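You operate a simulated robot arm through the tools that you are given. There is no shell and no other tool.

Carry out the task below with a simulated robot arm. There is one attempt and no reset: what you move stays moved.

JOB
Swap the lens tube on the drawer case for the widest-angle one in the top drawer.
Fine: the widest of the drawer's three stands on top of the case, the one from the top stands in the drawer; shut the drawer and turn its latch shut; leave the other latches. Set down upright: what you pick out, lens tube.

It is judged by the outcome, as a careful person would: the job done as asked, and still so three seconds after it is handed in. It fails if anything else is knocked over, pushed out of place, dropped, spilled or broken.

ROBOT AND FRAMES
A 7-joint arm with a two-finger gripper, fixed in place. Base frame: the origin is at the foot of the arm, x ahead of it, y to its left, z up. Lengths are in mm, angles in rad, forces in N, time in s.
With the tool pointing down near the work surface it reaches from about 340 to 720 mm from the base axis. Its first joint turns from -1.152 to 1.152 rad. Payload 2.45 kg.
The tool frame sits at the grasp point between the pads (the TCP): z along the fingers, y along the line on which they close. The tips reach 26 mm beyond it. The gripper opens to 96 mm. The gripper's body begins 69 mm behind the TCP.
Orientation is that of the tool frame in the base frame, as a unit quaternion [x, y, z, w]. With the fingers straight down and closing along the base's y, the tool's x points along the base's -x, its y along +y and its z along -z.

CONTROLS
- The arm moves only by the tool step_arm. Its argument "deltas" is a list of rows, each a list of 7 numbers: the shift along the tool's x, y, z in mm, then the turn, a rotation vector about the tool's x, y, z in degrees, then the opening, from 0 (shut) to 1 (fully open). In form: [[dx, dy, dz, wx, wy, wz, jaw], ...]. A call has 1 to 20 rows; each row is the pose to reach, as a shift and turn from the pose commanded when the call began, along the tool's axes at that moment. A row lasts 0.2 s, in which the tool goes at most 50 mm and 0.15 rad; a call with a longer step from one row to the next is refused whole, and so is a gripper value outside its range. A pose out of reach is approached as far as the arm can. The call stops where the force on the tool passes 40 N (or 10 N more than at its start, if that is more) or the arm is blocked; 0.2 s more then pass. Each finger halts on what it meets, pressing with about 41 N; the grip force reading is that of the motor and also rises with nothing between the fingers. The clock runs only during rows and for 0.2 s after the last one: add rows that repeat a pose to give the fingers time. The reply holds the time, the measured pose of the TCP, the force on the tool along the base axes, the opening and the grip force, in the units named above and with some noise, with the torque about the TCP (base axes, N m) and any sound that the robot's microphone picked up.
- Cameras (640 x 400 px; columns grow to the right, rows downward): "scene" is fixed at [172.9, -397.7, 1418.3]; the picture's right is [0.79, -0.61, 0.00], its down [-0.34, -0.44, -0.83] and it looks along [0.51, 0.66, -0.55] (base axes); focal length 290 px, centre (320, 200). "wrist" rides on the gripper at [82, 3, -98] in the tool frame; the picture's right is [-0.04, 1.00, 0.00], its down [-0.73, -0.03, -0.68] and it looks along [-0.68, -0.03, 0.73] (tool axes); focal length 256 px, centre (320, 200).
- get_image(camera): a new picture of that camera. No time passes.
- measure_at(camera, pixels): for up to 12 pixels [column, row] of the newest picture of that camera ("zoom" is the newest enlarged one), the place [x, y, z] in the base frame of the surface seen there, good to about 2 mm, but the place of the scene camera against the robot may be out by one fixed shift of up to 18 mm in any direction. No time passes.
- enlarge(camera, box): a new picture of the part [left, top, right, bottom] of that camera's present view, enlarged. No time passes.
- hand_in(): hands the job in; it is judged then, once.

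Open the gripper and draw the arm clear of the work before you hand the job in, unless the task says otherwise.

The tools are called after "Call:" as name(argument=value, ...) on one line, values as JSON. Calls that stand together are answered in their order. step_arm: Moves the arm, as the interface text tells. Its arguments: {"type":"object","properties":{"deltas":{"type":"array","items":{"type":"array","items":{"type":"number"}}}},"required":["deltas"]} The other tools are called the same way: get_image (camera) takes a picture; measure_at (camera, pixels) gives the place of the surface under pixels of a picture; enlarge (camera, box) takes an enlarged picture of a part of a camera's view; hand_in () hands the job in.

At the start:

```text
time_s: 0.0
ee_pos: [393.9, 24.3, 1215.9]
orientation: [0.0, 1.0, 0.0, 0.0]
force: [1.0, 0.6, -0.3]
torque: [0.03, 0.02, -0.01]
width: 96.1
finger_force: 0.0
```

scene: 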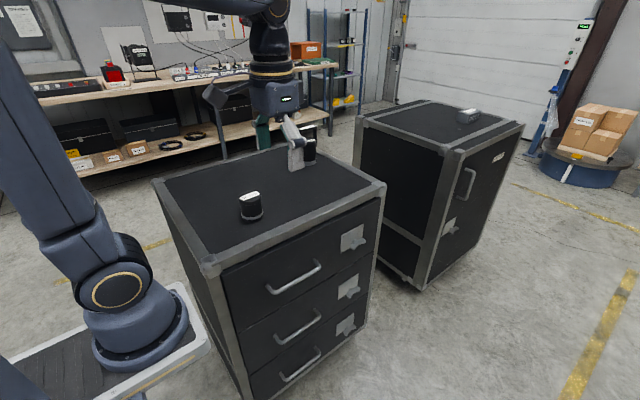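
wrist: 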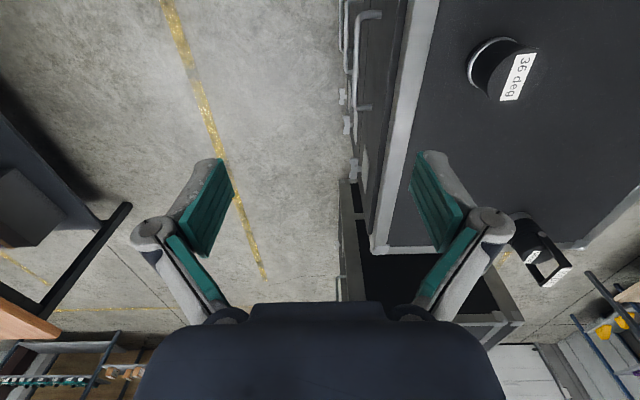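

I'll start by enlarging the scene view of the case to see the drawers, the latches, and the items on top.

Call:
enlarge(camera="scene", box=[140, 130, 400, 400])

Call:
enlarge(camera="wrist", box=[330, 0, 640, 300])

```text
1.48 times, centred on (270, 265) of scene
```

zoom: 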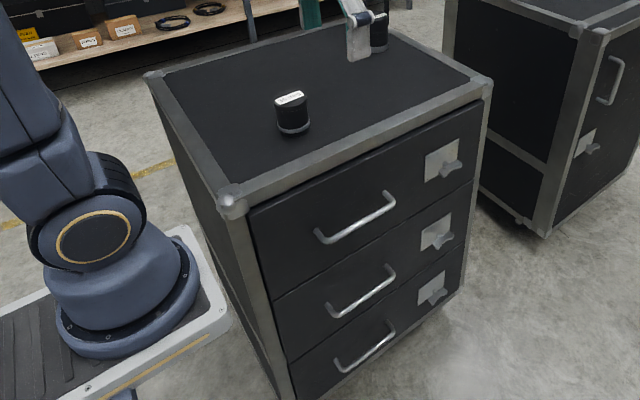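

```text
1.33 times, centred on (485, 150) of wrist
```

zoom: 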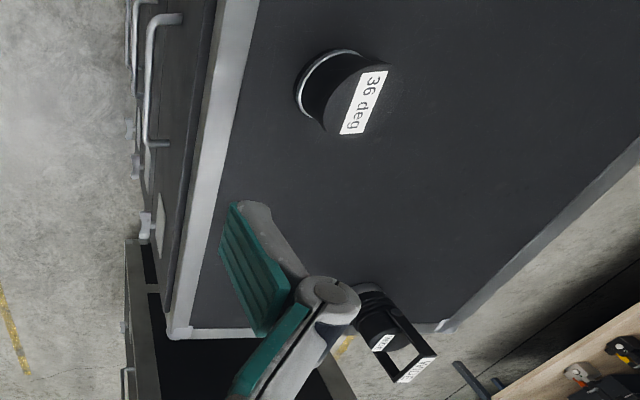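

The case front seems to face the base's -y direction. I'll measure the case corners, the handles, the latches and the tubes in the scene picture.

Call:
get_image(camera="scene")

Call:
get_image(camera="wrist")

Call:
measure_at(camera="scene", pixels=[[211, 265], [378, 188], [158, 183], [300, 150], [250, 198], [250, 218], [268, 290], [320, 264], [295, 278], [352, 238], [358, 245], [310, 145]])

Call:
measure_at(camera="wrist", pixels=[[517, 78], [490, 80], [450, 100], [400, 100], [385, 245], [545, 265], [555, 275], [530, 255], [365, 90], [353, 165], [345, 100], [600, 100]])

```text
taken
```

scene: 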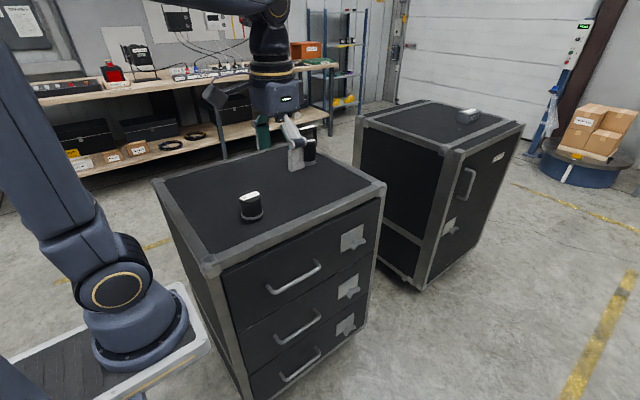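

```text
taken
```

wrist: 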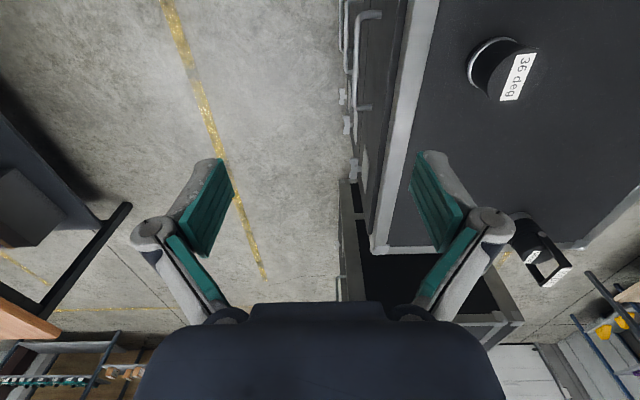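

```text
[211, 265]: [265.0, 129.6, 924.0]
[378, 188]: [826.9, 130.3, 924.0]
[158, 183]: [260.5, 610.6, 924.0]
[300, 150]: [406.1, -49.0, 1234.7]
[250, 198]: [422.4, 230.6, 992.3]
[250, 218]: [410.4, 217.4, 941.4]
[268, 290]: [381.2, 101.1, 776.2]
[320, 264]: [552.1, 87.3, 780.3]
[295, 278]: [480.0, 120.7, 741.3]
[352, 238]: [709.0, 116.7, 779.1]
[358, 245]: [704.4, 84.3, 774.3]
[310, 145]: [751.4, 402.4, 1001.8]
```

```text
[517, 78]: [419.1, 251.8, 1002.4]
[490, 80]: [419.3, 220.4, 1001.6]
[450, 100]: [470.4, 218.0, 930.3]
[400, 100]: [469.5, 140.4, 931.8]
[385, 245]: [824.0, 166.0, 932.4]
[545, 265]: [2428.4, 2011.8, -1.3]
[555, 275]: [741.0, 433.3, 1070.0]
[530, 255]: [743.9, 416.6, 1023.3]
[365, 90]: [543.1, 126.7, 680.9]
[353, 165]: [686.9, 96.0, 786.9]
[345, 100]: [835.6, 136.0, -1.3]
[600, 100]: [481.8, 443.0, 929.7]
```

The wrist camera puts the case top at about z=931, and the scene camera reads it about 7 mm lower. Next I'll enlarge the latch, the handle and the second object on top.

Call:
enlarge(camera="scene", box=[320, 210, 390, 260])

Call:
enlarge(camera="scene", box=[250, 240, 340, 300])

Call:
enlarge(camera="wrist", box=[500, 200, 600, 300])

Call:
enlarge(camera="wrist", box=[330, 0, 430, 200])

```text
8.00 times, centred on (355, 235) of scene
```

zoom: 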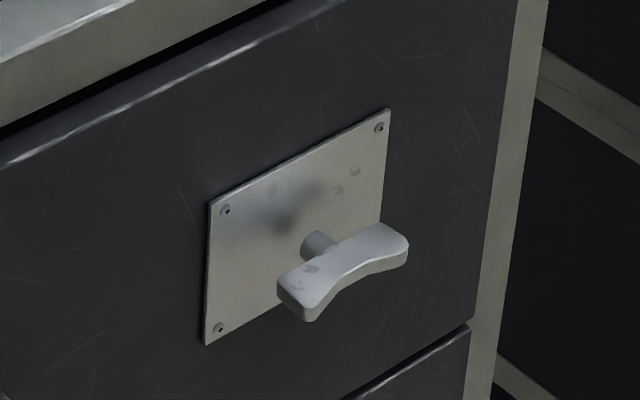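

```text
6.67 times, centred on (295, 270) of scene
```

zoom: 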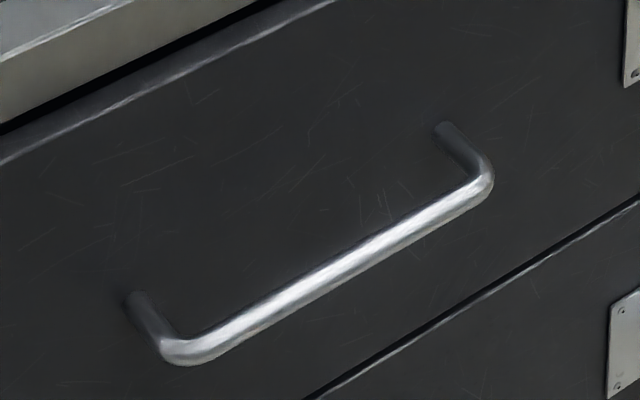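

```text
4.00 times, centred on (550, 250) of wrist
```

zoom: 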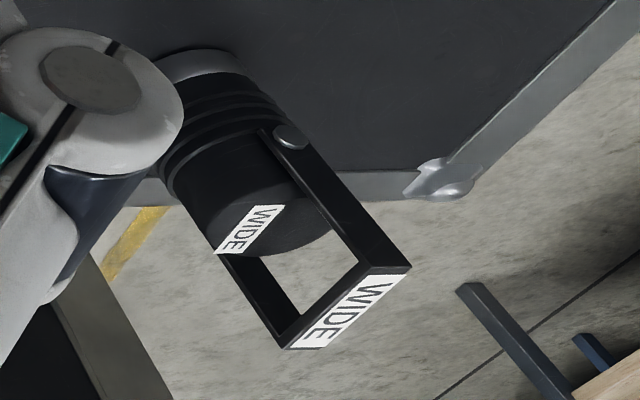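

```text
2.00 times, centred on (380, 100) of wrist
```

zoom: 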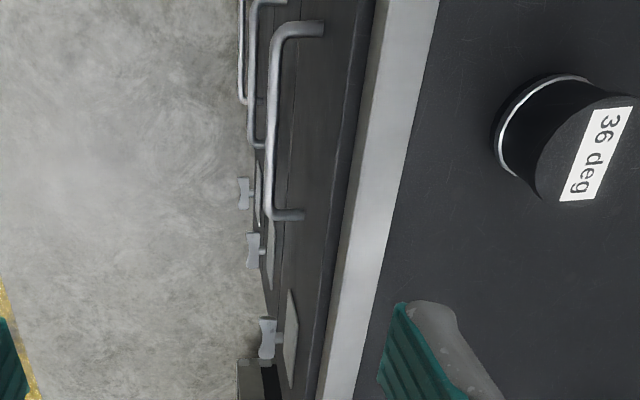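

The object at (743, 415) is a lamp-like item marked "WIDE", so I'll leave it alone. Now I'll compare the three latches.

Call:
enlarge(camera="scene", box=[320, 260, 390, 310])

Call:
enlarge(camera="scene", box=[320, 300, 390, 350])

Call:
enlarge(camera="scene", box=[425, 190, 495, 250])

Call:
enlarge(camera="scene", box=[230, 180, 280, 230])

```text
8.00 times, centred on (355, 285) of scene
```

zoom: 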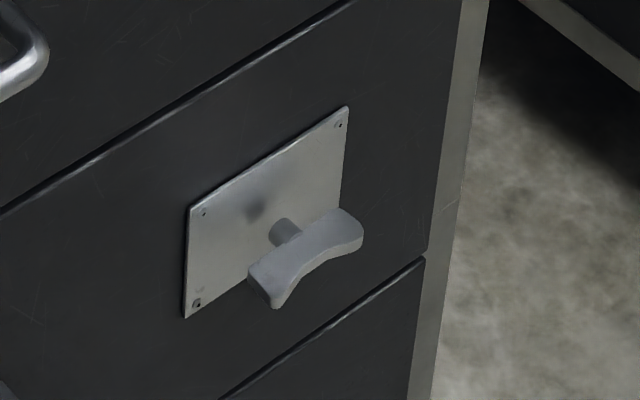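

```text
8.00 times, centred on (355, 325) of scene
```

zoom: 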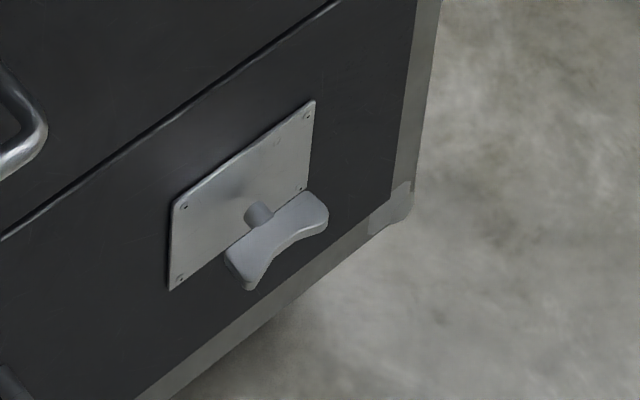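

```text
6.67 times, centred on (460, 220) of scene
```

zoom: 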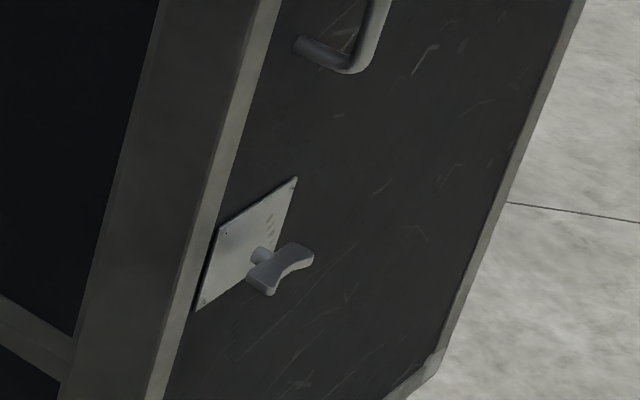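

```text
8.00 times, centred on (255, 205) of scene
```

zoom: 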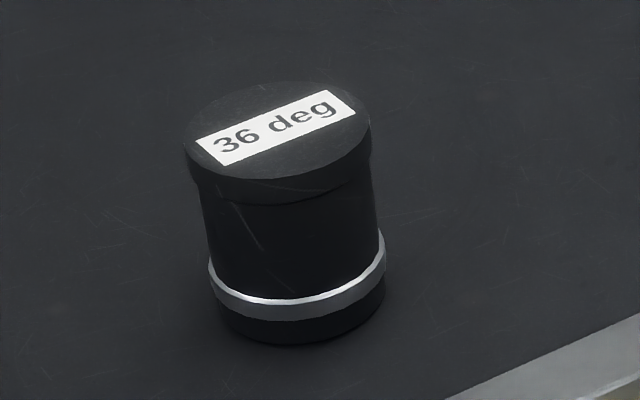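

All three latches look the same, with the bar horizontal. I'll measure the arm's foot for its height, and take the latch geometry from the zoom.

Call:
measure_at(camera="scene", pixels=[[190, 340], [60, 370], [140, 345], [110, 290], [130, 270], [300, 380], [55, 215]])

Call:
enlarge(camera="scene", box=[320, 210, 390, 260])

Call:
measure_at(camera="zoom", pixels=[[297, 282], [310, 300], [395, 240], [345, 262], [318, 243], [210, 205], [388, 112], [205, 342], [350, 160], [480, 320], [300, 275], [450, 100]])

```text
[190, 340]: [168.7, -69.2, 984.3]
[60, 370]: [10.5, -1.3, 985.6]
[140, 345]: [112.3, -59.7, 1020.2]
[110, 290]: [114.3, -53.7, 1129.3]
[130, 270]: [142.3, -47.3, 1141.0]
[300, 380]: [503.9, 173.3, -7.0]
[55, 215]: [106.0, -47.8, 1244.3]
```

```text
8.00 times, centred on (355, 235) of scene
```

zoom: 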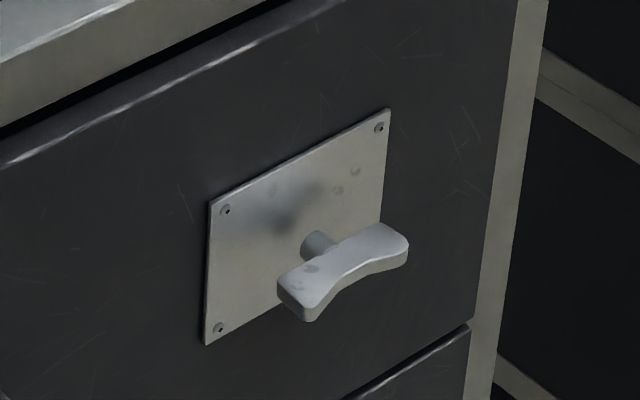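

```text
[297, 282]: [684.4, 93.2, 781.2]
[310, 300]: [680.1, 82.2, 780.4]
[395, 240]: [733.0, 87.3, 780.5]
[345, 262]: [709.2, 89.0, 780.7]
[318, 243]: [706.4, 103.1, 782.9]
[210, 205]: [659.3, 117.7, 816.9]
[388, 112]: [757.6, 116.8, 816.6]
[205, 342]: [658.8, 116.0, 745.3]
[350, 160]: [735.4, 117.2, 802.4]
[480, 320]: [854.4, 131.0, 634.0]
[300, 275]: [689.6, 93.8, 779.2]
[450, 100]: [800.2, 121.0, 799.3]
```

The arm's pedestal top is at about z=985 and the latch sits low at z≈787, with its bar running from x≈680 to 735. I'll move the closed gripper in front of the case to view the latch with the more accurate wrist camera.

Call:
step_arm(deltas=[[-20.6, -12.4, 26.6, 0, 0, 0, 0.8], [-41.2, -24.8, 53.2, 0, 0, 0, 0.6], [-61.8, -37.2, 79.8, 0, 0, 0, 0.4], [-82.4, -49.6, 106.4, 0, 0, 0, 0.2], [-103, -62, 133, 0, 0, 0, 0], [-123.6, -74.4, 159.6, 0, 0, 0, 0], [-144.2, -86.8, 186.2, 0, 0, 0, 0], [-164.8, -99.2, 212.8, 0, 0, 0, 0], [-185.4, -111.6, 239.4, 0, 0, 0, 0], [-206, -124, 266, 0, 0, 0, 0]])

Call:
get_image(camera="wrist")

Call:
get_image(camera="scene")

```text
time_s: 2.2
ee_pos: [599.6, -100.9, 948.6]
orientation: [0.0, 1.0, 0.0, 0.0]
force: [0.0, 0.0, -0.3]
torque: [-0.01, -0.03, 0.02]
width: 0.1
finger_force: 29.0
```

```text
taken
```

wrist: 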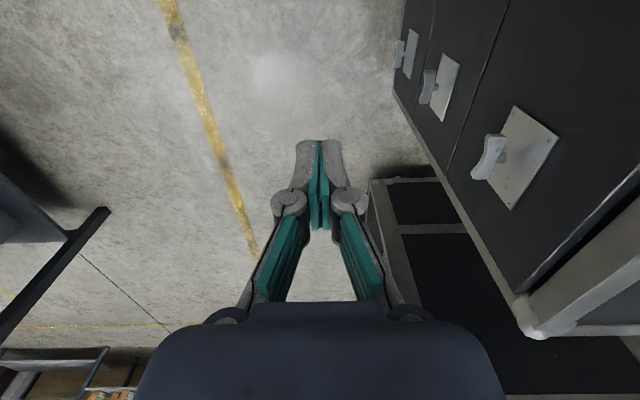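

```text
taken
```

scene: 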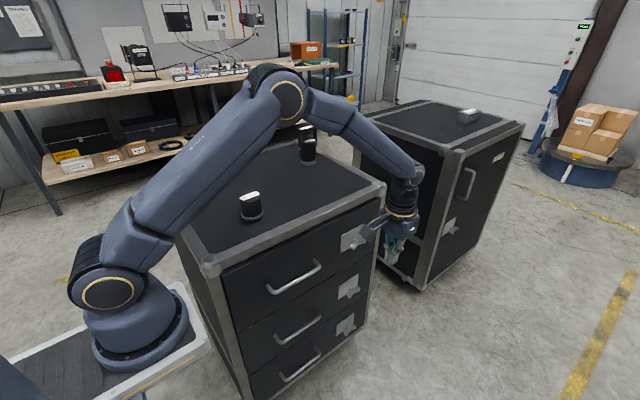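

The arm is in front of the case and the latch shows at about (490,157) in the wrist image. I'll enlarge that area and measure the bar and the plate.

Call:
enlarge(camera="wrist", box=[440, 90, 600, 220])

Call:
measure_at(camera="wrist", pixels=[[493, 140], [488, 152], [480, 172], [503, 157], [517, 110], [554, 138], [511, 206], [535, 130], [476, 178], [498, 140], [630, 180], [560, 240]])

```text
3.08 times, centred on (520, 155) of wrist
```

zoom: 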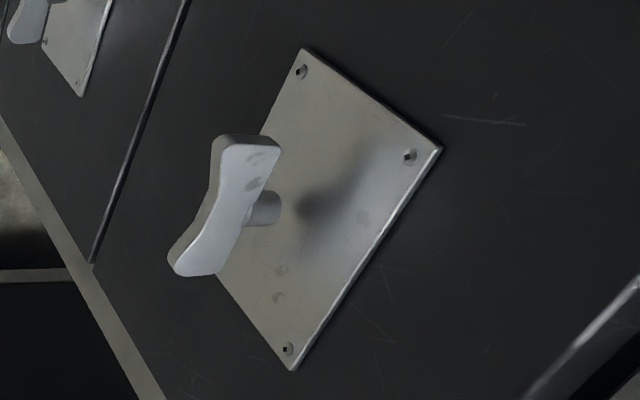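

```text
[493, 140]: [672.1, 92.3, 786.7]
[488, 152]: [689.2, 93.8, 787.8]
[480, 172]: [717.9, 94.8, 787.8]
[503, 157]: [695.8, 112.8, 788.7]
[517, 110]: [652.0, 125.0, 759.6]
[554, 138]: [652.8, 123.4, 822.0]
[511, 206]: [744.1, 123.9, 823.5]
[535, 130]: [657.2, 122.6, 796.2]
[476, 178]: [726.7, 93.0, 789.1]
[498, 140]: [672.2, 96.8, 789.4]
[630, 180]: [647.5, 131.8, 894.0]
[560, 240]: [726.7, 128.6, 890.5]
```

Call:
measure_at(camera="zoom", pixels=[[222, 150], [275, 152], [228, 165], [180, 265], [210, 262], [245, 205], [268, 205], [215, 185], [190, 235], [255, 165], [205, 215], [302, 52]])

```text
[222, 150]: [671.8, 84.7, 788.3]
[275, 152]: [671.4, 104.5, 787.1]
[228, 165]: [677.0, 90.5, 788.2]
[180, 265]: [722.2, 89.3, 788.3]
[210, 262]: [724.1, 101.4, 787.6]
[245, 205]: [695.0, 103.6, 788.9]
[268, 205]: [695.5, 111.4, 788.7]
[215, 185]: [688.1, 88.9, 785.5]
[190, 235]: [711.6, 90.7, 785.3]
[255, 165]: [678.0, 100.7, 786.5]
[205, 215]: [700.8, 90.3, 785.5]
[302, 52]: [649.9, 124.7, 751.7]
```

The bar spans x≈669–730 and y≈85–104, with its top at z≈788, and the plate is at y≈124. A vertical tool would bring the gripper body into the case front, so I'll turn the tool horizontal, pointing at the drawers with the fingers closing along z.

Call:
step_arm(deltas=[[0, 0, 0, -8, 0, 0, 0], [0, 0, 0, -16, 0, 0, 0.2], [0, 0, 0, -24, 0, 0, 0.4], [0, 0, 0, -32, 0, 0, 0.4], [0, 0, 0, -40, 0, 0, 0.4], [0, 0, 0, -48, 0, 0, 0.4], [0, 0, 0, -56, 0, 0, 0.4], [0, 0, 0, -64, 0, 0, 0.4], [0, 0, 0, -72, 0, 0, 0.4], [0, 0, 0, -80, 0, 0, 0.4], [0, 0, 0, -88, 0, 0, 0.4], [0, 0, 0, -90, 0, 0, 0.4], [0, 0, 0, -90, 0, 0, 0.4]])

Call:
get_image(camera="wrist")

Call:
get_image(camera="scene")

```text
time_s: 5.0
ee_pos: [599.2, -100.0, 949.9]
orientation: [0.0, 0.707, 0.707, 0.0]
force: [1.8, 0.2, -0.1]
torque: [-0.01, 0.03, 0.02]
width: 38.3
finger_force: 0.0
```

```text
taken
```

wrist: 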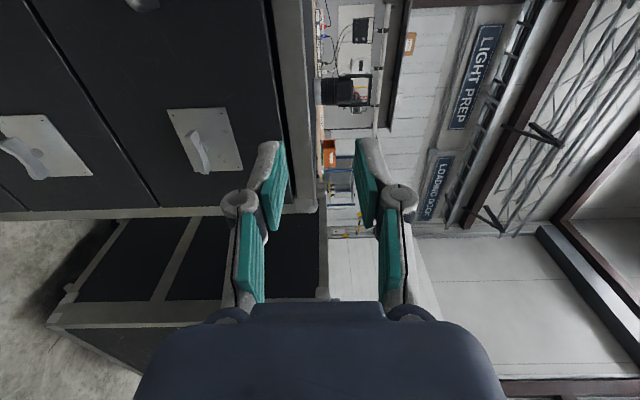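

```text
taken
```

scene: 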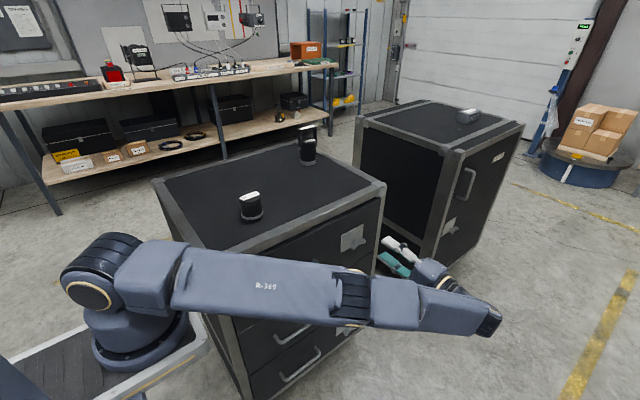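

The tool is now horizontal and the top latch shows at about (203,145). I'll enlarge it and measure before approaching.

Call:
enlarge(camera="wrist", box=[150, 90, 260, 190])

Call:
measure_at(camera="zoom", pixels=[[240, 180], [265, 180], [330, 330], [350, 330], [290, 260], [312, 260], [255, 150], [340, 355], [115, 115], [340, 115], [520, 320], [310, 220]])

```text
4.00 times, centred on (205, 140) of wrist
```

zoom: 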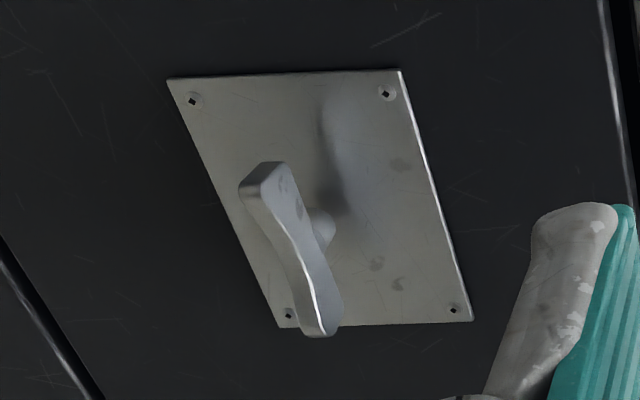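

```text
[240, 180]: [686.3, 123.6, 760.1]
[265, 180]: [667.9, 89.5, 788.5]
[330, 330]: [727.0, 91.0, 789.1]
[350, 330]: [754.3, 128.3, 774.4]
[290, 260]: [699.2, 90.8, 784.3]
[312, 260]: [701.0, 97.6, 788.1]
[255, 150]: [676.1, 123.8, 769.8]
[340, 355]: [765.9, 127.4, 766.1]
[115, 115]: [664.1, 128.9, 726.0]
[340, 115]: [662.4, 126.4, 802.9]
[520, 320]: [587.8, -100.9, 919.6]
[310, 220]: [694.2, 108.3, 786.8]
```

The bar's mid-height is about z=782. I'll move the half-open gripper in line with the latch, stopping with the tips about 30 mm short of it.

Call:
step_arm(deltas=[[-20, -34, 0, 0, 0, 0, 0.4], [-40, -68, 0, 0, 0, 0, 0.4], [-60, -102, 0, 0, 0, 0, 0.4], [-80, -136, 0, 0, 0, 0, 0.4], [-99, -168, 0, 0, 0, 0, 0.4], [-99, -168, 40, 0, 0, 0, 0.4], [-99, -168, 80, 0, 0, 0, 0.4], [-99, -168, 120, 0, 0, 0, 0.4], [-99, -168, 130, 0, 0, 0, 0.4]])

Call:
get_image(camera="wrist")

Call:
get_image(camera="scene")

```text
time_s: 7.0
ee_pos: [625.6, 38.2, 830.4]
orientation: [0.0, 0.708, 0.707, 0.0]
force: [-0.7, -0.3, 0.8]
torque: [0.0, 0.01, -0.02]
width: 38.6
finger_force: 0.1
out of reach, approached as far as the arm can: row 1, 2, 3, 4, 5, 6, 7, 8, 9
```

```text
taken
```

wrist: 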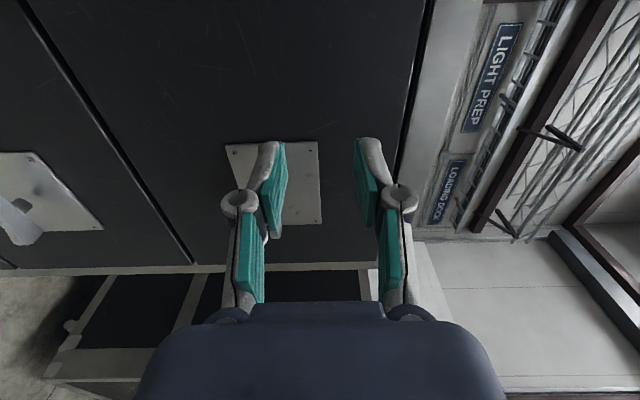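

```text
taken
```

scene: 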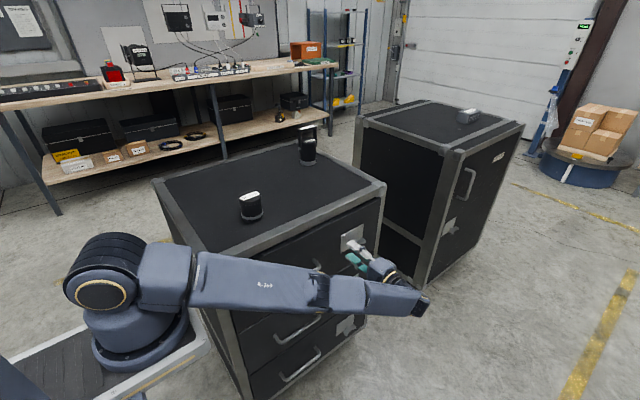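

The horizontal pose is out of reach for the latch: the TCP stopped at (626, 38, 830). I'll back off, then choose an oblique tool direction that brings the wrist closer to the base.

Call:
step_arm(deltas=[[10, 10, -40, 0, 0, 0, 0.4], [20, 40, -80, 0, 0, 0, 0.2], [40, 80, -100, 0, 0, 0, 0], [70, 100, -110, 0, 0, 0, 0], [70, 100, -110, 0, 0, 0, 0]])

```text
refused: row 2 steps farther than a row can; nothing moved
```

One row was slightly too long, so I'll repeat the move with smaller steps.

Call:
step_arm(deltas=[[10, 10, -30, 0, 0, 0, 0.4], [20, 30, -60, 0, 0, 0, 0.2], [40, 60, -85, 0, 0, 0, 0], [60, 85, -105, 0, 0, 0, 0], [70, 100, -110, 0, 0, 0, 0], [70, 100, -110, 0, 0, 0, 0]])

```text
time_s: 8.4
ee_pos: [554.8, -75.2, 927.4]
orientation: [0.004, 0.711, 0.703, 0.006]
force: [-3.5, 9.3, -0.2]
torque: [0.07, 0.01, -0.29]
width: 0.0
finger_force: 28.8
out of reach, approached as far as the arm can: row 1, 2, 3, 4, 5
```

The arm backed off cleanly to (555, -75, 927). Now I'll rotate the tool so it points down, forward and slightly toward the drawer, keeping the closing axis in the x–z plane.

Call:
step_arm(deltas=[[0, 0, 0, 4.08, 2.12, -6.41, 0], [0, 0, 0, 8.16, 4.25, -12.82, 0], [0, 0, 0, 12.25, 6.37, -19.24, 0], [0, 0, 0, 16.33, 8.49, -25.65, 0], [0, 0, 0, 20.41, 10.62, -32.06, 0], [0, 0, 0, 24.49, 12.74, -38.47, 0], [0, 0, 0, 28.58, 14.86, -44.88, 0], [0, 0, 0, 32.66, 16.99, -51.29, 0], [0, 0, 0, 36.74, 19.11, -57.71, 0], [0, 0, 0, 40.82, 21.24, -64.12, 0], [0, 0, 0, 44.91, 23.36, -70.53, 0], [0, 0, 0, 48.99, 25.48, -76.94, 0], [0, 0, 0, 53.07, 27.61, -83.35, 0], [0, 0, 0, 57.15, 29.73, -89.76, 0], [0, 0, 0, 61.24, 31.85, -96.18, 0], [0, 0, 0, 65.32, 33.98, -102.59, 0], [0, 0, 0, 69.4, 36.1, -109, 0], [0, 0, 0, 69.4, 36.1, -109, 0]])

Call:
get_image(camera="wrist")

Call:
get_image(camera="scene")

```text
time_s: 12.2
ee_pos: [550.1, -74.9, 929.7]
orientation: [0.705, -0.613, 0.062, -0.353]
force: [0.3, 0.7, 0.6]
torque: [0.0, -0.03, 0.03]
width: 0.0
finger_force: 28.6
```

```text
taken
```

wrist: 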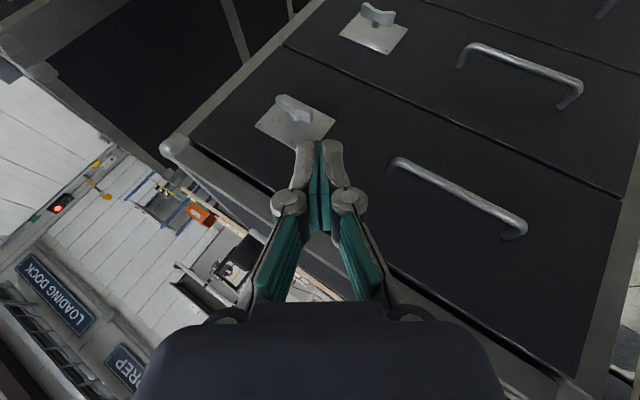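

```text
taken
```

scene: 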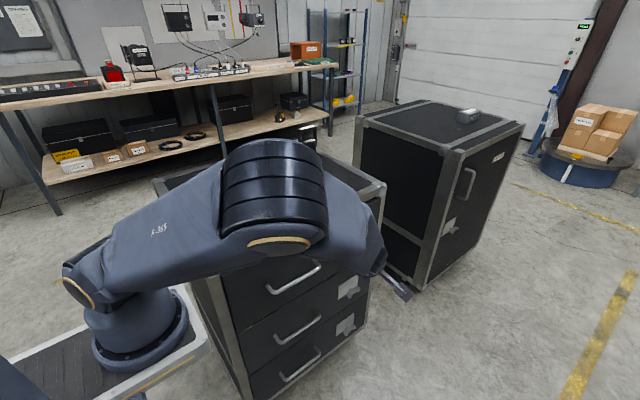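

The orientation is as planned. The latch bar shows at about (293,108) and the top drawer's handle at about (455,190). I'll enlarge and measure both.

Call:
enlarge(camera="wrist", box=[245, 80, 345, 150])

Call:
measure_at(camera="wrist", pixels=[[281, 100], [310, 120], [293, 108], [292, 104], [395, 165], [455, 185], [515, 222], [420, 165], [490, 205], [515, 237], [390, 175], [450, 230]])

Call:
measure_at(camera="zoom", pixels=[[205, 115], [240, 115], [215, 135], [245, 130], [295, 160], [300, 185], [330, 210], [380, 210], [405, 240], [390, 260], [300, 210], [290, 200]])

```text
5.71 times, centred on (295, 115) of wrist
```

zoom: 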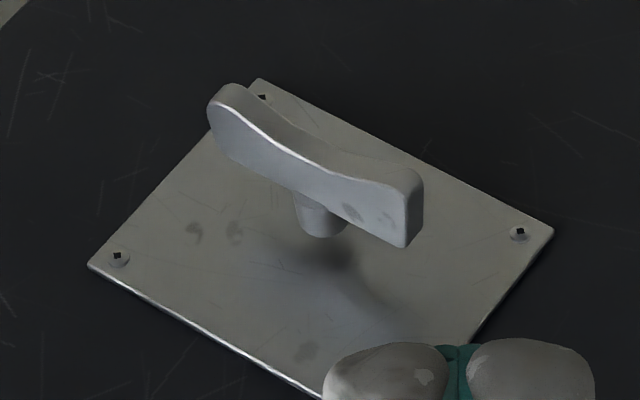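

```text
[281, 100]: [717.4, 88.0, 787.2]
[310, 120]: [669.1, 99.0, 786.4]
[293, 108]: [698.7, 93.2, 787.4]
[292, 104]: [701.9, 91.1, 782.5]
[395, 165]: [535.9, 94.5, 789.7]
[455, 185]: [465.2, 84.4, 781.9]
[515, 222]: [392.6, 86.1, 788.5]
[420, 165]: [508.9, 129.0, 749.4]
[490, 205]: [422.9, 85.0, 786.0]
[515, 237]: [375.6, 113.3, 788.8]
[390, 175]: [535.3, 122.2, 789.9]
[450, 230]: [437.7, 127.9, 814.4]
```

```text
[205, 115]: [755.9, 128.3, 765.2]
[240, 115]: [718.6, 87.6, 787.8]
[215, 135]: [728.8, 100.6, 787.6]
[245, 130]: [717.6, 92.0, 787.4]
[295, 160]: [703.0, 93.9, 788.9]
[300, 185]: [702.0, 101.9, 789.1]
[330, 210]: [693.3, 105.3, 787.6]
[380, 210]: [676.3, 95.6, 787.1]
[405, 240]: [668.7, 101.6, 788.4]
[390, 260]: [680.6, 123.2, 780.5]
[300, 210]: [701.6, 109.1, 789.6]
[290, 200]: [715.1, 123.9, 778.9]
```

The latch bar centre is at about (699.5, 95, 782). I'll bring the closed fingertips above and just left of the bar's left end, to a TCP of about (655, 84, 830).

Call:
step_arm(deltas=[[-14, -4.75, 32.7, 0, 0, 0, 0], [-28, -9.5, 65.4, 0, 0, 0, 0], [-42, -14.25, 98, 0, 0, 0, 0], [-56, -19, 130.7, 0, 0, 0, 0], [-70, -23.75, 163.4, 0, 0, 0, 0], [-84, -28.5, 196.1, 0, 0, 0, 0], [-84, -28.5, 196.1, 0, 0, 0, 0]])

Call:
get_image(camera="wrist")

Call:
get_image(camera="scene")

```text
time_s: 13.8
ee_pos: [659.3, 85.9, 829.6]
orientation: [0.704, -0.612, 0.061, -0.354]
force: [-0.7, 0.0, -0.2]
torque: [0.01, 0.0, 0.01]
width: 0.0
finger_force: 28.3
```

```text
taken
```

wrist: 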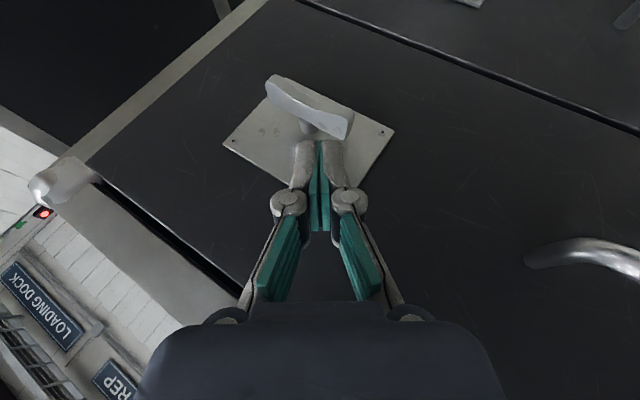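

```text
taken
```

scene: 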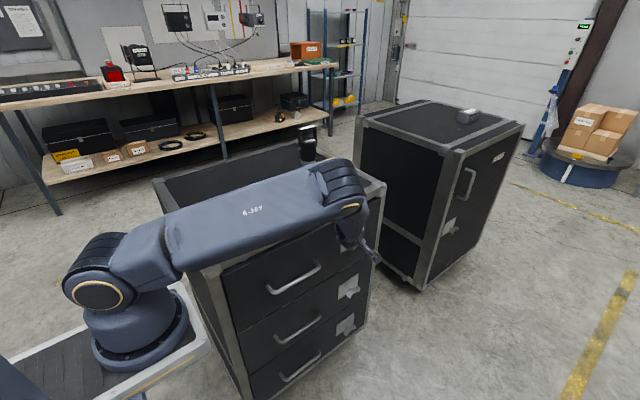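

The fingertips are just above the left of the bar. Before pushing, I'll check the arm links' clearance from the case top and the 36 deg tube.

Call:
measure_at(camera="scene", pixels=[[250, 195], [200, 215], [300, 180], [345, 175], [345, 195], [350, 235], [372, 250], [365, 255], [340, 165], [250, 240]])

Call:
enlarge(camera="scene", box=[300, 150, 420, 280])

Call:
enlarge(camera="wrist", box=[240, 60, 420, 200])

```text
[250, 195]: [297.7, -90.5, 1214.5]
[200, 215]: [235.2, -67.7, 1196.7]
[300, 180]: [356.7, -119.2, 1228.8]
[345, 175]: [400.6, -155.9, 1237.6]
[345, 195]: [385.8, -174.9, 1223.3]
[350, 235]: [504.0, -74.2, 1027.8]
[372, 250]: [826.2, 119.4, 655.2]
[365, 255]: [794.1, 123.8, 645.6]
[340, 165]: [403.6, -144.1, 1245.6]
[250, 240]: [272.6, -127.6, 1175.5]
```

```text
3.08 times, centred on (360, 215) of scene
```

zoom: 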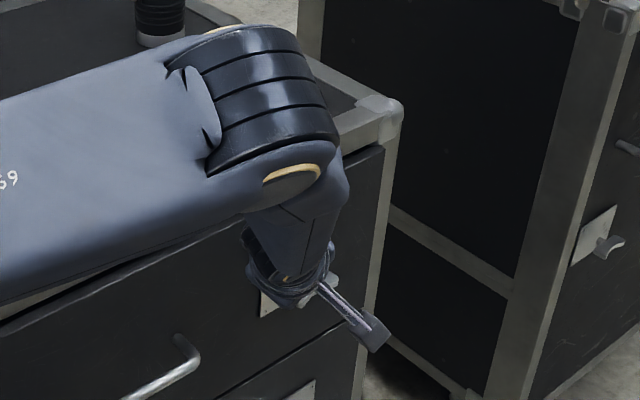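

```text
2.86 times, centred on (330, 130) of wrist
```

zoom: 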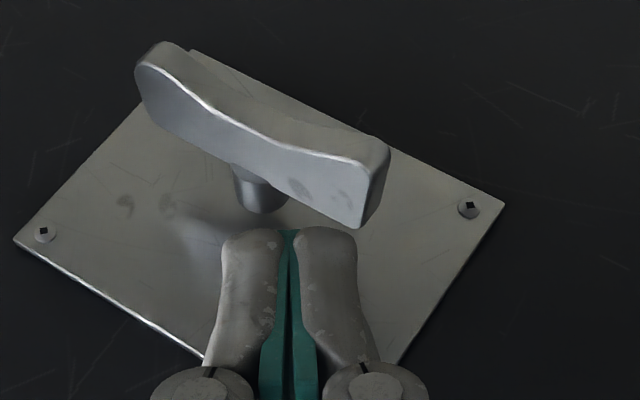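

The links are far above the case (z≈1200) and the tips hover over the bar's left end. I'll press the left end down in small steps to see whether it turns counter-clockwise.

Call:
step_arm(deltas=[[3.7, 7.4, 5.7, 0, 0, 0, 0], [7.46, 14.77, 11.5, 0, 0, 0, 0], [9.2, 17.6, 15.2, 0, 0, 0, 0], [10.92, 20.51, 18.92, 0, 0, 0, 0], [12.3, 22.8, 21.9, 0, 0, 0, 0], [13.69, 25.1, 24.86, 0, 0, 0, 0]])

Call:
enlarge(camera="wrist", box=[240, 60, 420, 200])

```text
time_s: 15.2
ee_pos: [652.8, 85.7, 791.9]
orientation: [0.705, -0.612, 0.062, -0.354]
force: [0.5, 0.0, 0.7]
torque: [0.0, -0.03, -0.02]
width: 0.0
finger_force: 28.6
```

```text
2.86 times, centred on (330, 130) of wrist
```

zoom: 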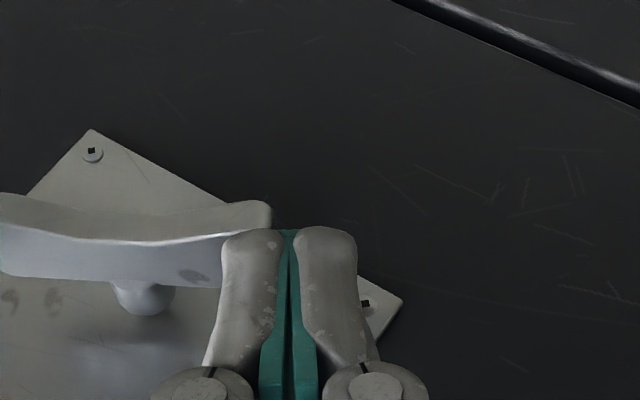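

No contact force yet at TCP z=792. I'll measure the bar to see whether it moved or the tips passed beside it.

Call:
measure_at(camera="zoom", pixels=[[20, 250], [100, 255], [180, 255], [220, 250], [210, 270], [100, 225], [200, 218], [265, 208], [255, 235], [330, 235], [250, 240], [140, 300]])

Call:
get_image(camera="wrist")

Call:
enlarge(camera="scene", box=[320, 200, 400, 270])

```text
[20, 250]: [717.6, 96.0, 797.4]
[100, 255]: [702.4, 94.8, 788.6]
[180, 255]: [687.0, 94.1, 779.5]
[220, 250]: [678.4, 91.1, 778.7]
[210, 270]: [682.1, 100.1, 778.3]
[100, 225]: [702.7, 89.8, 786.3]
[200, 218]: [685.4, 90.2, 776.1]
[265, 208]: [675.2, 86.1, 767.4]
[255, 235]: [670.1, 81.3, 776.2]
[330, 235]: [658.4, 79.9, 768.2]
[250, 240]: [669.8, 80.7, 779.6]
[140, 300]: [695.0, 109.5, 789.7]
```

```text
taken
```

wrist: 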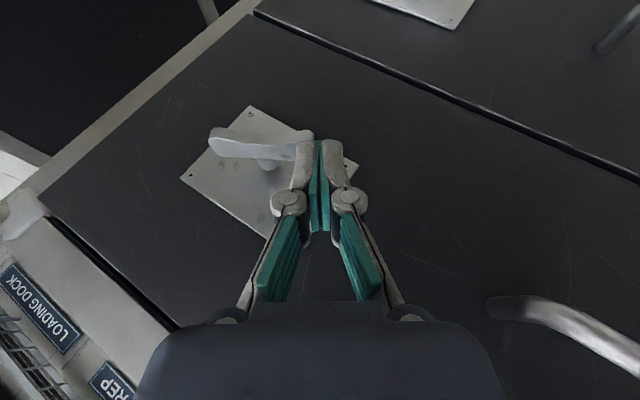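

```text
5.71 times, centred on (360, 235) of scene
```

zoom: 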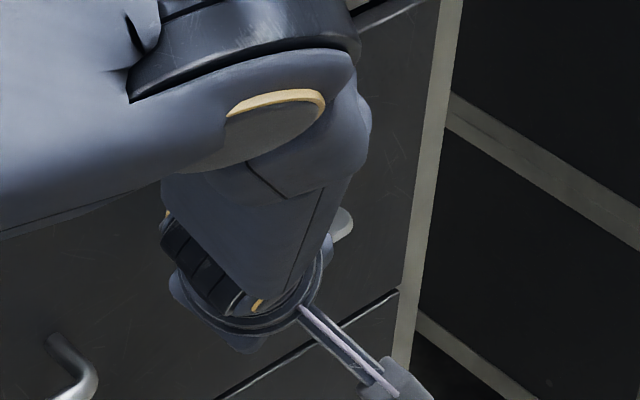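

The bar has turned about 25° counter-clockwise with almost no force, so this direction works. I'll keep following the arc toward vertical.

Call:
step_arm(deltas=[[1.83, 3.04, 3.93, 0, 0, 0, 0], [3.2, 3.6, 6.8, 0, 0, 0, 0], [4.49, 4.02, 9.62, 0, 0, 0, 0], [6.3, 3.3, 13.5, 0, 0, 0, 0], [8.07, 2.4, 17.29, 0, 0, 0, 0], [9.66, 0.52, 20.7, 0, 0, 0, 0], [11.14, -2.03, 23.88, 0, 0, 0, 0]])

Call:
enlarge(camera="wrist", box=[180, 60, 420, 220])

```text
time_s: 16.8
ee_pos: [666.1, 83.1, 769.9]
orientation: [0.704, -0.612, 0.061, -0.354]
force: [0.0, -0.7, -0.4]
torque: [0.0, 0.0, -0.01]
width: 0.1
finger_force: 28.8
```

```text
2.50 times, centred on (300, 140) of wrist
```

zoom: 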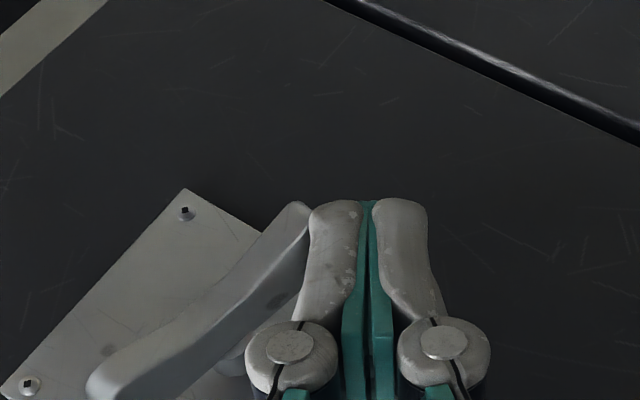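

The bar is near vertical with negligible force. I'll measure its angle and then push on in +x to look for the end stop.

Call:
measure_at(camera="zoom", pixels=[[300, 215], [285, 235], [250, 270], [200, 310], [150, 345], [110, 375], [290, 290], [240, 310], [200, 345]])

Call:
step_arm(deltas=[[0.73, -2.45, 1.56, 0, 0, 0, 0], [1.46, -4.9, 3.1, 0, 0, 0, 0], [1.94, -6.5, 4.2, 0, 0, 0, 0]])

Call:
enlarge(camera="wrist", box=[180, 60, 420, 220])

```text
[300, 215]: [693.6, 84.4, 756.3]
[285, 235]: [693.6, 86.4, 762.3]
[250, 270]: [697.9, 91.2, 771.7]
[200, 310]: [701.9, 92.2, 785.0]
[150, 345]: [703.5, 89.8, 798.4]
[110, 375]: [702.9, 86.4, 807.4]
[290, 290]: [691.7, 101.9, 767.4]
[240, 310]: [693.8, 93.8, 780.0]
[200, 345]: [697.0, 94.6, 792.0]
```

```text
time_s: 17.6
ee_pos: [674.0, 83.1, 768.4]
orientation: [0.705, -0.613, 0.059, -0.352]
force: [-25.5, -7.4, 14.4]
torque: [-0.07, 0.01, -0.1]
width: 0.0
finger_force: 29.1
```

```text
2.50 times, centred on (300, 140) of wrist
```

zoom: 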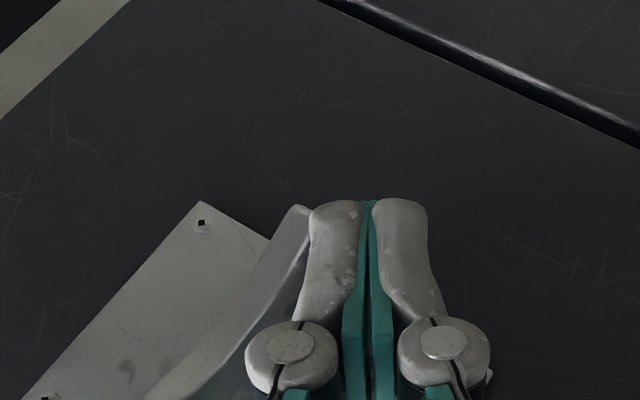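

The reaction reached about 30 N at the end stop, so the bar is vertical (roughly 90°) and the latch should be open. I'll retreat left, then away from the case.

Call:
step_arm(deltas=[[-2.43, 8.18, -5.2, 0, 0, 0, 0], [15, 4.5, -28, 0, 0, 0, 0], [34, -2, -58, 0, 0, 0, 0], [55, -9, -87, 0, 0, 0, 0], [75, -15, -115, 0, 0, 0, 0], [92.9, -19.3, -139, 0, 0, 0, 0], [92.9, -19.3, -139, 0, 0, 0, 0]])

Call:
get_image(camera="wrist")

```text
time_s: 19.2
ee_pos: [640.6, -60.2, 853.3]
orientation: [0.705, -0.612, 0.061, -0.354]
force: [-0.6, -0.2, -0.3]
torque: [-0.04, 0.02, 0.0]
width: 0.0
finger_force: 28.4
```

```text
taken
```

wrist: 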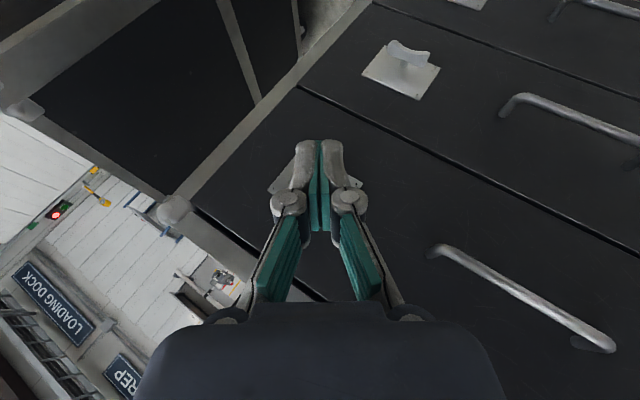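

The path is clear. I'll rotate back to the horizontal tool pose while moving in front of the top drawer's handle at x≈456.

Call:
step_arm(deltas=[[-3.2, 9.7, -4.1, -4.08, -2.12, 6.41, 0], [-6.5, 19.3, -8.3, -8.16, -4.25, 12.82, 0], [-9.7, 29, -12.4, -12.25, -6.37, 19.24, 0], [-13, 38.7, -16.5, -16.33, -8.49, 25.65, 0.1], [-16.2, 48.4, -20.6, -20.41, -10.62, 32.06, 0.2], [-19.4, 58, -24.8, -24.49, -12.74, 38.47, 0.3], [-22.7, 67.7, -28.9, -28.58, -14.86, 44.88, 0.4], [-25.9, 77.4, -33, -32.66, -16.99, 51.29, 0.45], [-29.2, 87, -37.2, -36.74, -19.11, 57.71, 0.45], [-32.4, 96.7, -41.3, -40.82, -21.24, 64.12, 0.45], [-35.7, 106.4, -45.4, -44.91, -23.36, 70.53, 0.45], [-38.9, 116, -49.6, -48.99, -25.48, 76.94, 0.45], [-42.1, 125.7, -53.7, -53.07, -27.61, 83.35, 0.45], [-45.4, 135.4, -57.8, -57.15, -29.73, 89.76, 0.45], [-48.6, 145, -62, -61.24, -31.85, 96.18, 0.45], [-51.9, 154.7, -66.1, -65.32, -33.98, 102.59, 0.45], [-55.1, 164.4, -70.2, -69.4, -36.1, 109, 0.45], [-55.1, 164.4, -70.2, -69.4, -36.1, 109, 0.45]])

Call:
get_image(camera="wrist")

Call:
get_image(camera="scene")

```text
time_s: 23.0
ee_pos: [457.3, -39.4, 831.1]
orientation: [0.0, 0.706, 0.708, 0.0]
force: [-0.6, -0.3, 0.5]
torque: [-0.01, 0.01, 0.02]
width: 43.3
finger_force: 0.1
```

```text
taken
```

wrist: 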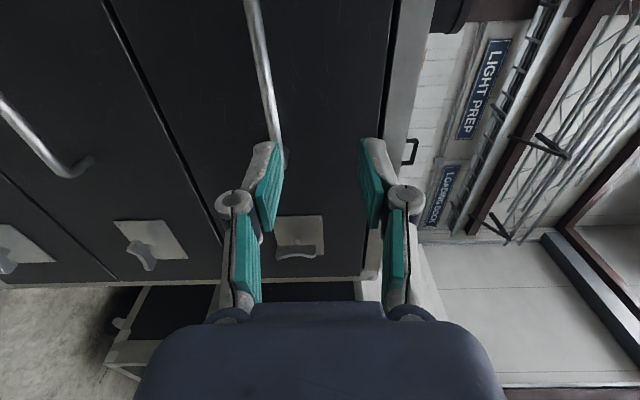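

```text
taken
```

scene: 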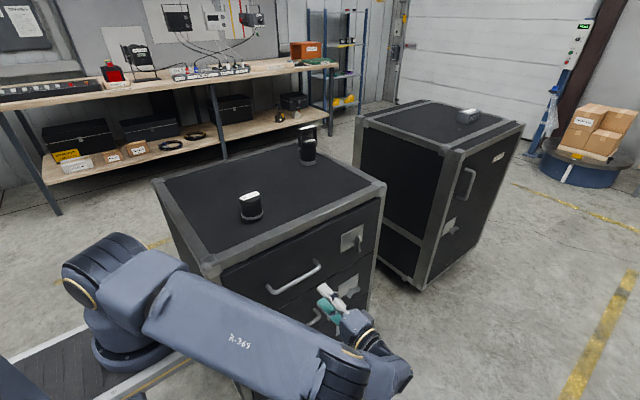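

The latch bar is vertical. I'll measure the handle from here before gripping it.

Call:
measure_at(camera="wrist", pixels=[[255, 40], [260, 60], [265, 80], [268, 100], [272, 120], [250, 20], [258, 60], [270, 80]])

Call:
enlarge(camera="scene", box=[250, 220, 390, 320])

```text
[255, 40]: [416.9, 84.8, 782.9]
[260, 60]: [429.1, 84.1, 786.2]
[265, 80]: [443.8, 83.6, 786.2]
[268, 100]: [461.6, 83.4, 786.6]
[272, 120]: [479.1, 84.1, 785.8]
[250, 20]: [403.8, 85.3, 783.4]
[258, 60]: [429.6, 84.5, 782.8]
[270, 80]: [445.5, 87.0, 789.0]
```

```text
4.00 times, centred on (320, 270) of scene
```

zoom: 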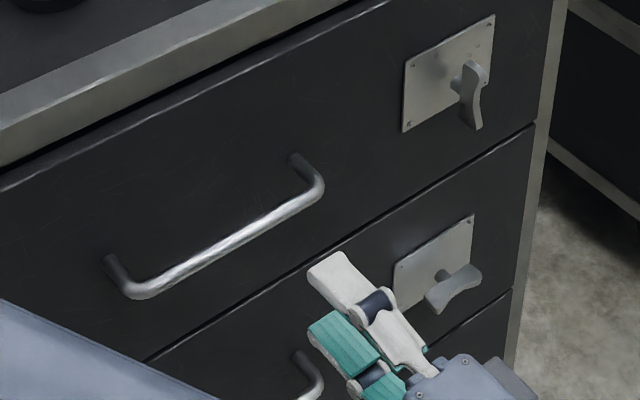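

The bar's front is at y≈84 and its centre at z≈783. I'll lower to that height and move in until the TCP is on the bar.

Call:
step_arm(deltas=[[0, -24, 0, 0, 0, 0, 0.45], [0, -48, 0, 0, 0, 0, 0.45], [0, -48, 40, 0, 0, 0, 0.45], [0, -48, 75, 0, 0, 0, 0.45], [0, -48, 100, 0, 0, 0, 0.45], [0, -48, 115, 0, 0, 0, 0.45], [0, -48, 128, 0, 0, 0, 0.45], [0, -48, 128, 0, 0, 0, 0.45]])

Call:
get_image(camera="wrist")

```text
time_s: 24.8
ee_pos: [459.0, 88.6, 782.4]
orientation: [0.0, 0.707, 0.707, 0.001]
force: [-0.2, -0.4, 0.5]
torque: [-0.02, 0.0, 0.05]
width: 43.3
finger_force: 0.1
```

```text
taken
```

wrist: 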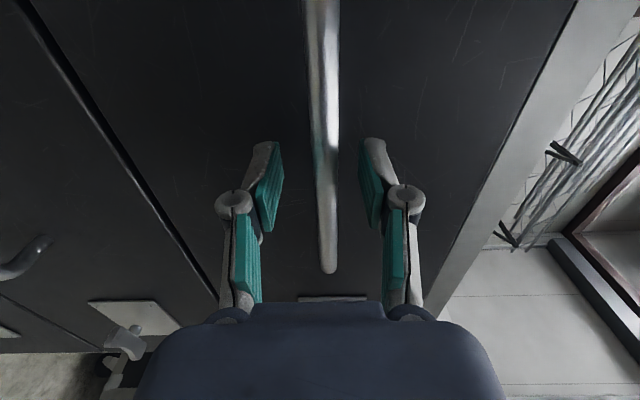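

The handle bar is centred between the fingers. I'll close the gripper on it.

Call:
step_arm(deltas=[[0, 0, 0, 0, 0, 0, 0.3], [0, 0, 0, 0, 0, 0, 0.1], [0, 0, 0, 0, 0, 0, 0], [0, 0, 0, 0, 0, 0, 0], [0, 0, 0, 0, 0, 0, 0], [0, 0, 0, 0, 0, 0, 0]])

```text
time_s: 26.2
ee_pos: [458.4, 89.4, 784.3]
orientation: [-0.002, 0.704, 0.71, 0.0]
force: [-1.8, -1.2, 34.4]
torque: [0.0, 0.12, -0.45]
width: 10.6
finger_force: 37.6
```

The grip holds at 10.6 mm but there is a 34 N vertical bias, so the bar sits slightly higher than commanded. I'll shift up about 2 mm to relieve it.

Call:
step_arm(deltas=[[0, 1, 0, 0, 0, 0, 0], [0, 2, 0, 0, 0, 0, 0], [0, 2, 0, 0, 0, 0, 0]])

```text
time_s: 27.0
ee_pos: [458.2, 88.0, 784.6]
orientation: [-0.001, 0.706, 0.708, 0.001]
force: [10.0, 0.7, 23.5]
torque: [0.0, 0.12, 0.85]
width: 10.7
finger_force: 37.4
```

Call:
step_arm(deltas=[[0, 1.5, 0, 0, 0, 0, 0], [0, 3, 0, 0, 0, 0, 0], [0, 3, 0, 0, 0, 0, 0]])

```text
time_s: 27.8
ee_pos: [459.3, 87.9, 784.7]
orientation: [0.001, 0.709, 0.705, 0.002]
force: [17.2, 2.2, -0.6]
torque: [-0.01, -0.07, 0.38]
width: 10.7
finger_force: 38.1
```

The vertical bias is gone. I'll ease the x bias a little and pull the drawer straight out along -y, slowly at first.

Call:
step_arm(deltas=[[-1.5, 0, 0, 0, 0, 0, 0], [-1.5, 0, -5, 0, 0, 0, 0], [-1.5, 0, -12, 0, 0, 0, 0], [-1.5, 0, -20, 0, 0, 0, 0]])

Call:
get_image(camera="scene")

```text
time_s: 28.8
ee_pos: [458.2, 69.2, 784.7]
orientation: [0.0, 0.71, 0.705, -0.001]
force: [2.7, 2.2, -19.8]
torque: [-0.01, -0.11, -0.62]
width: 10.4
finger_force: 38.1
```

```text
taken
```

scene: 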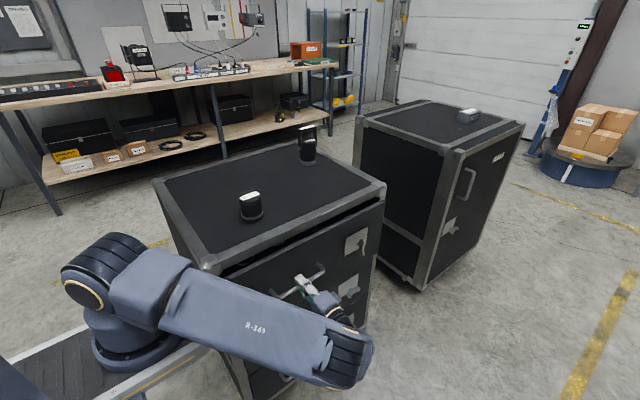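

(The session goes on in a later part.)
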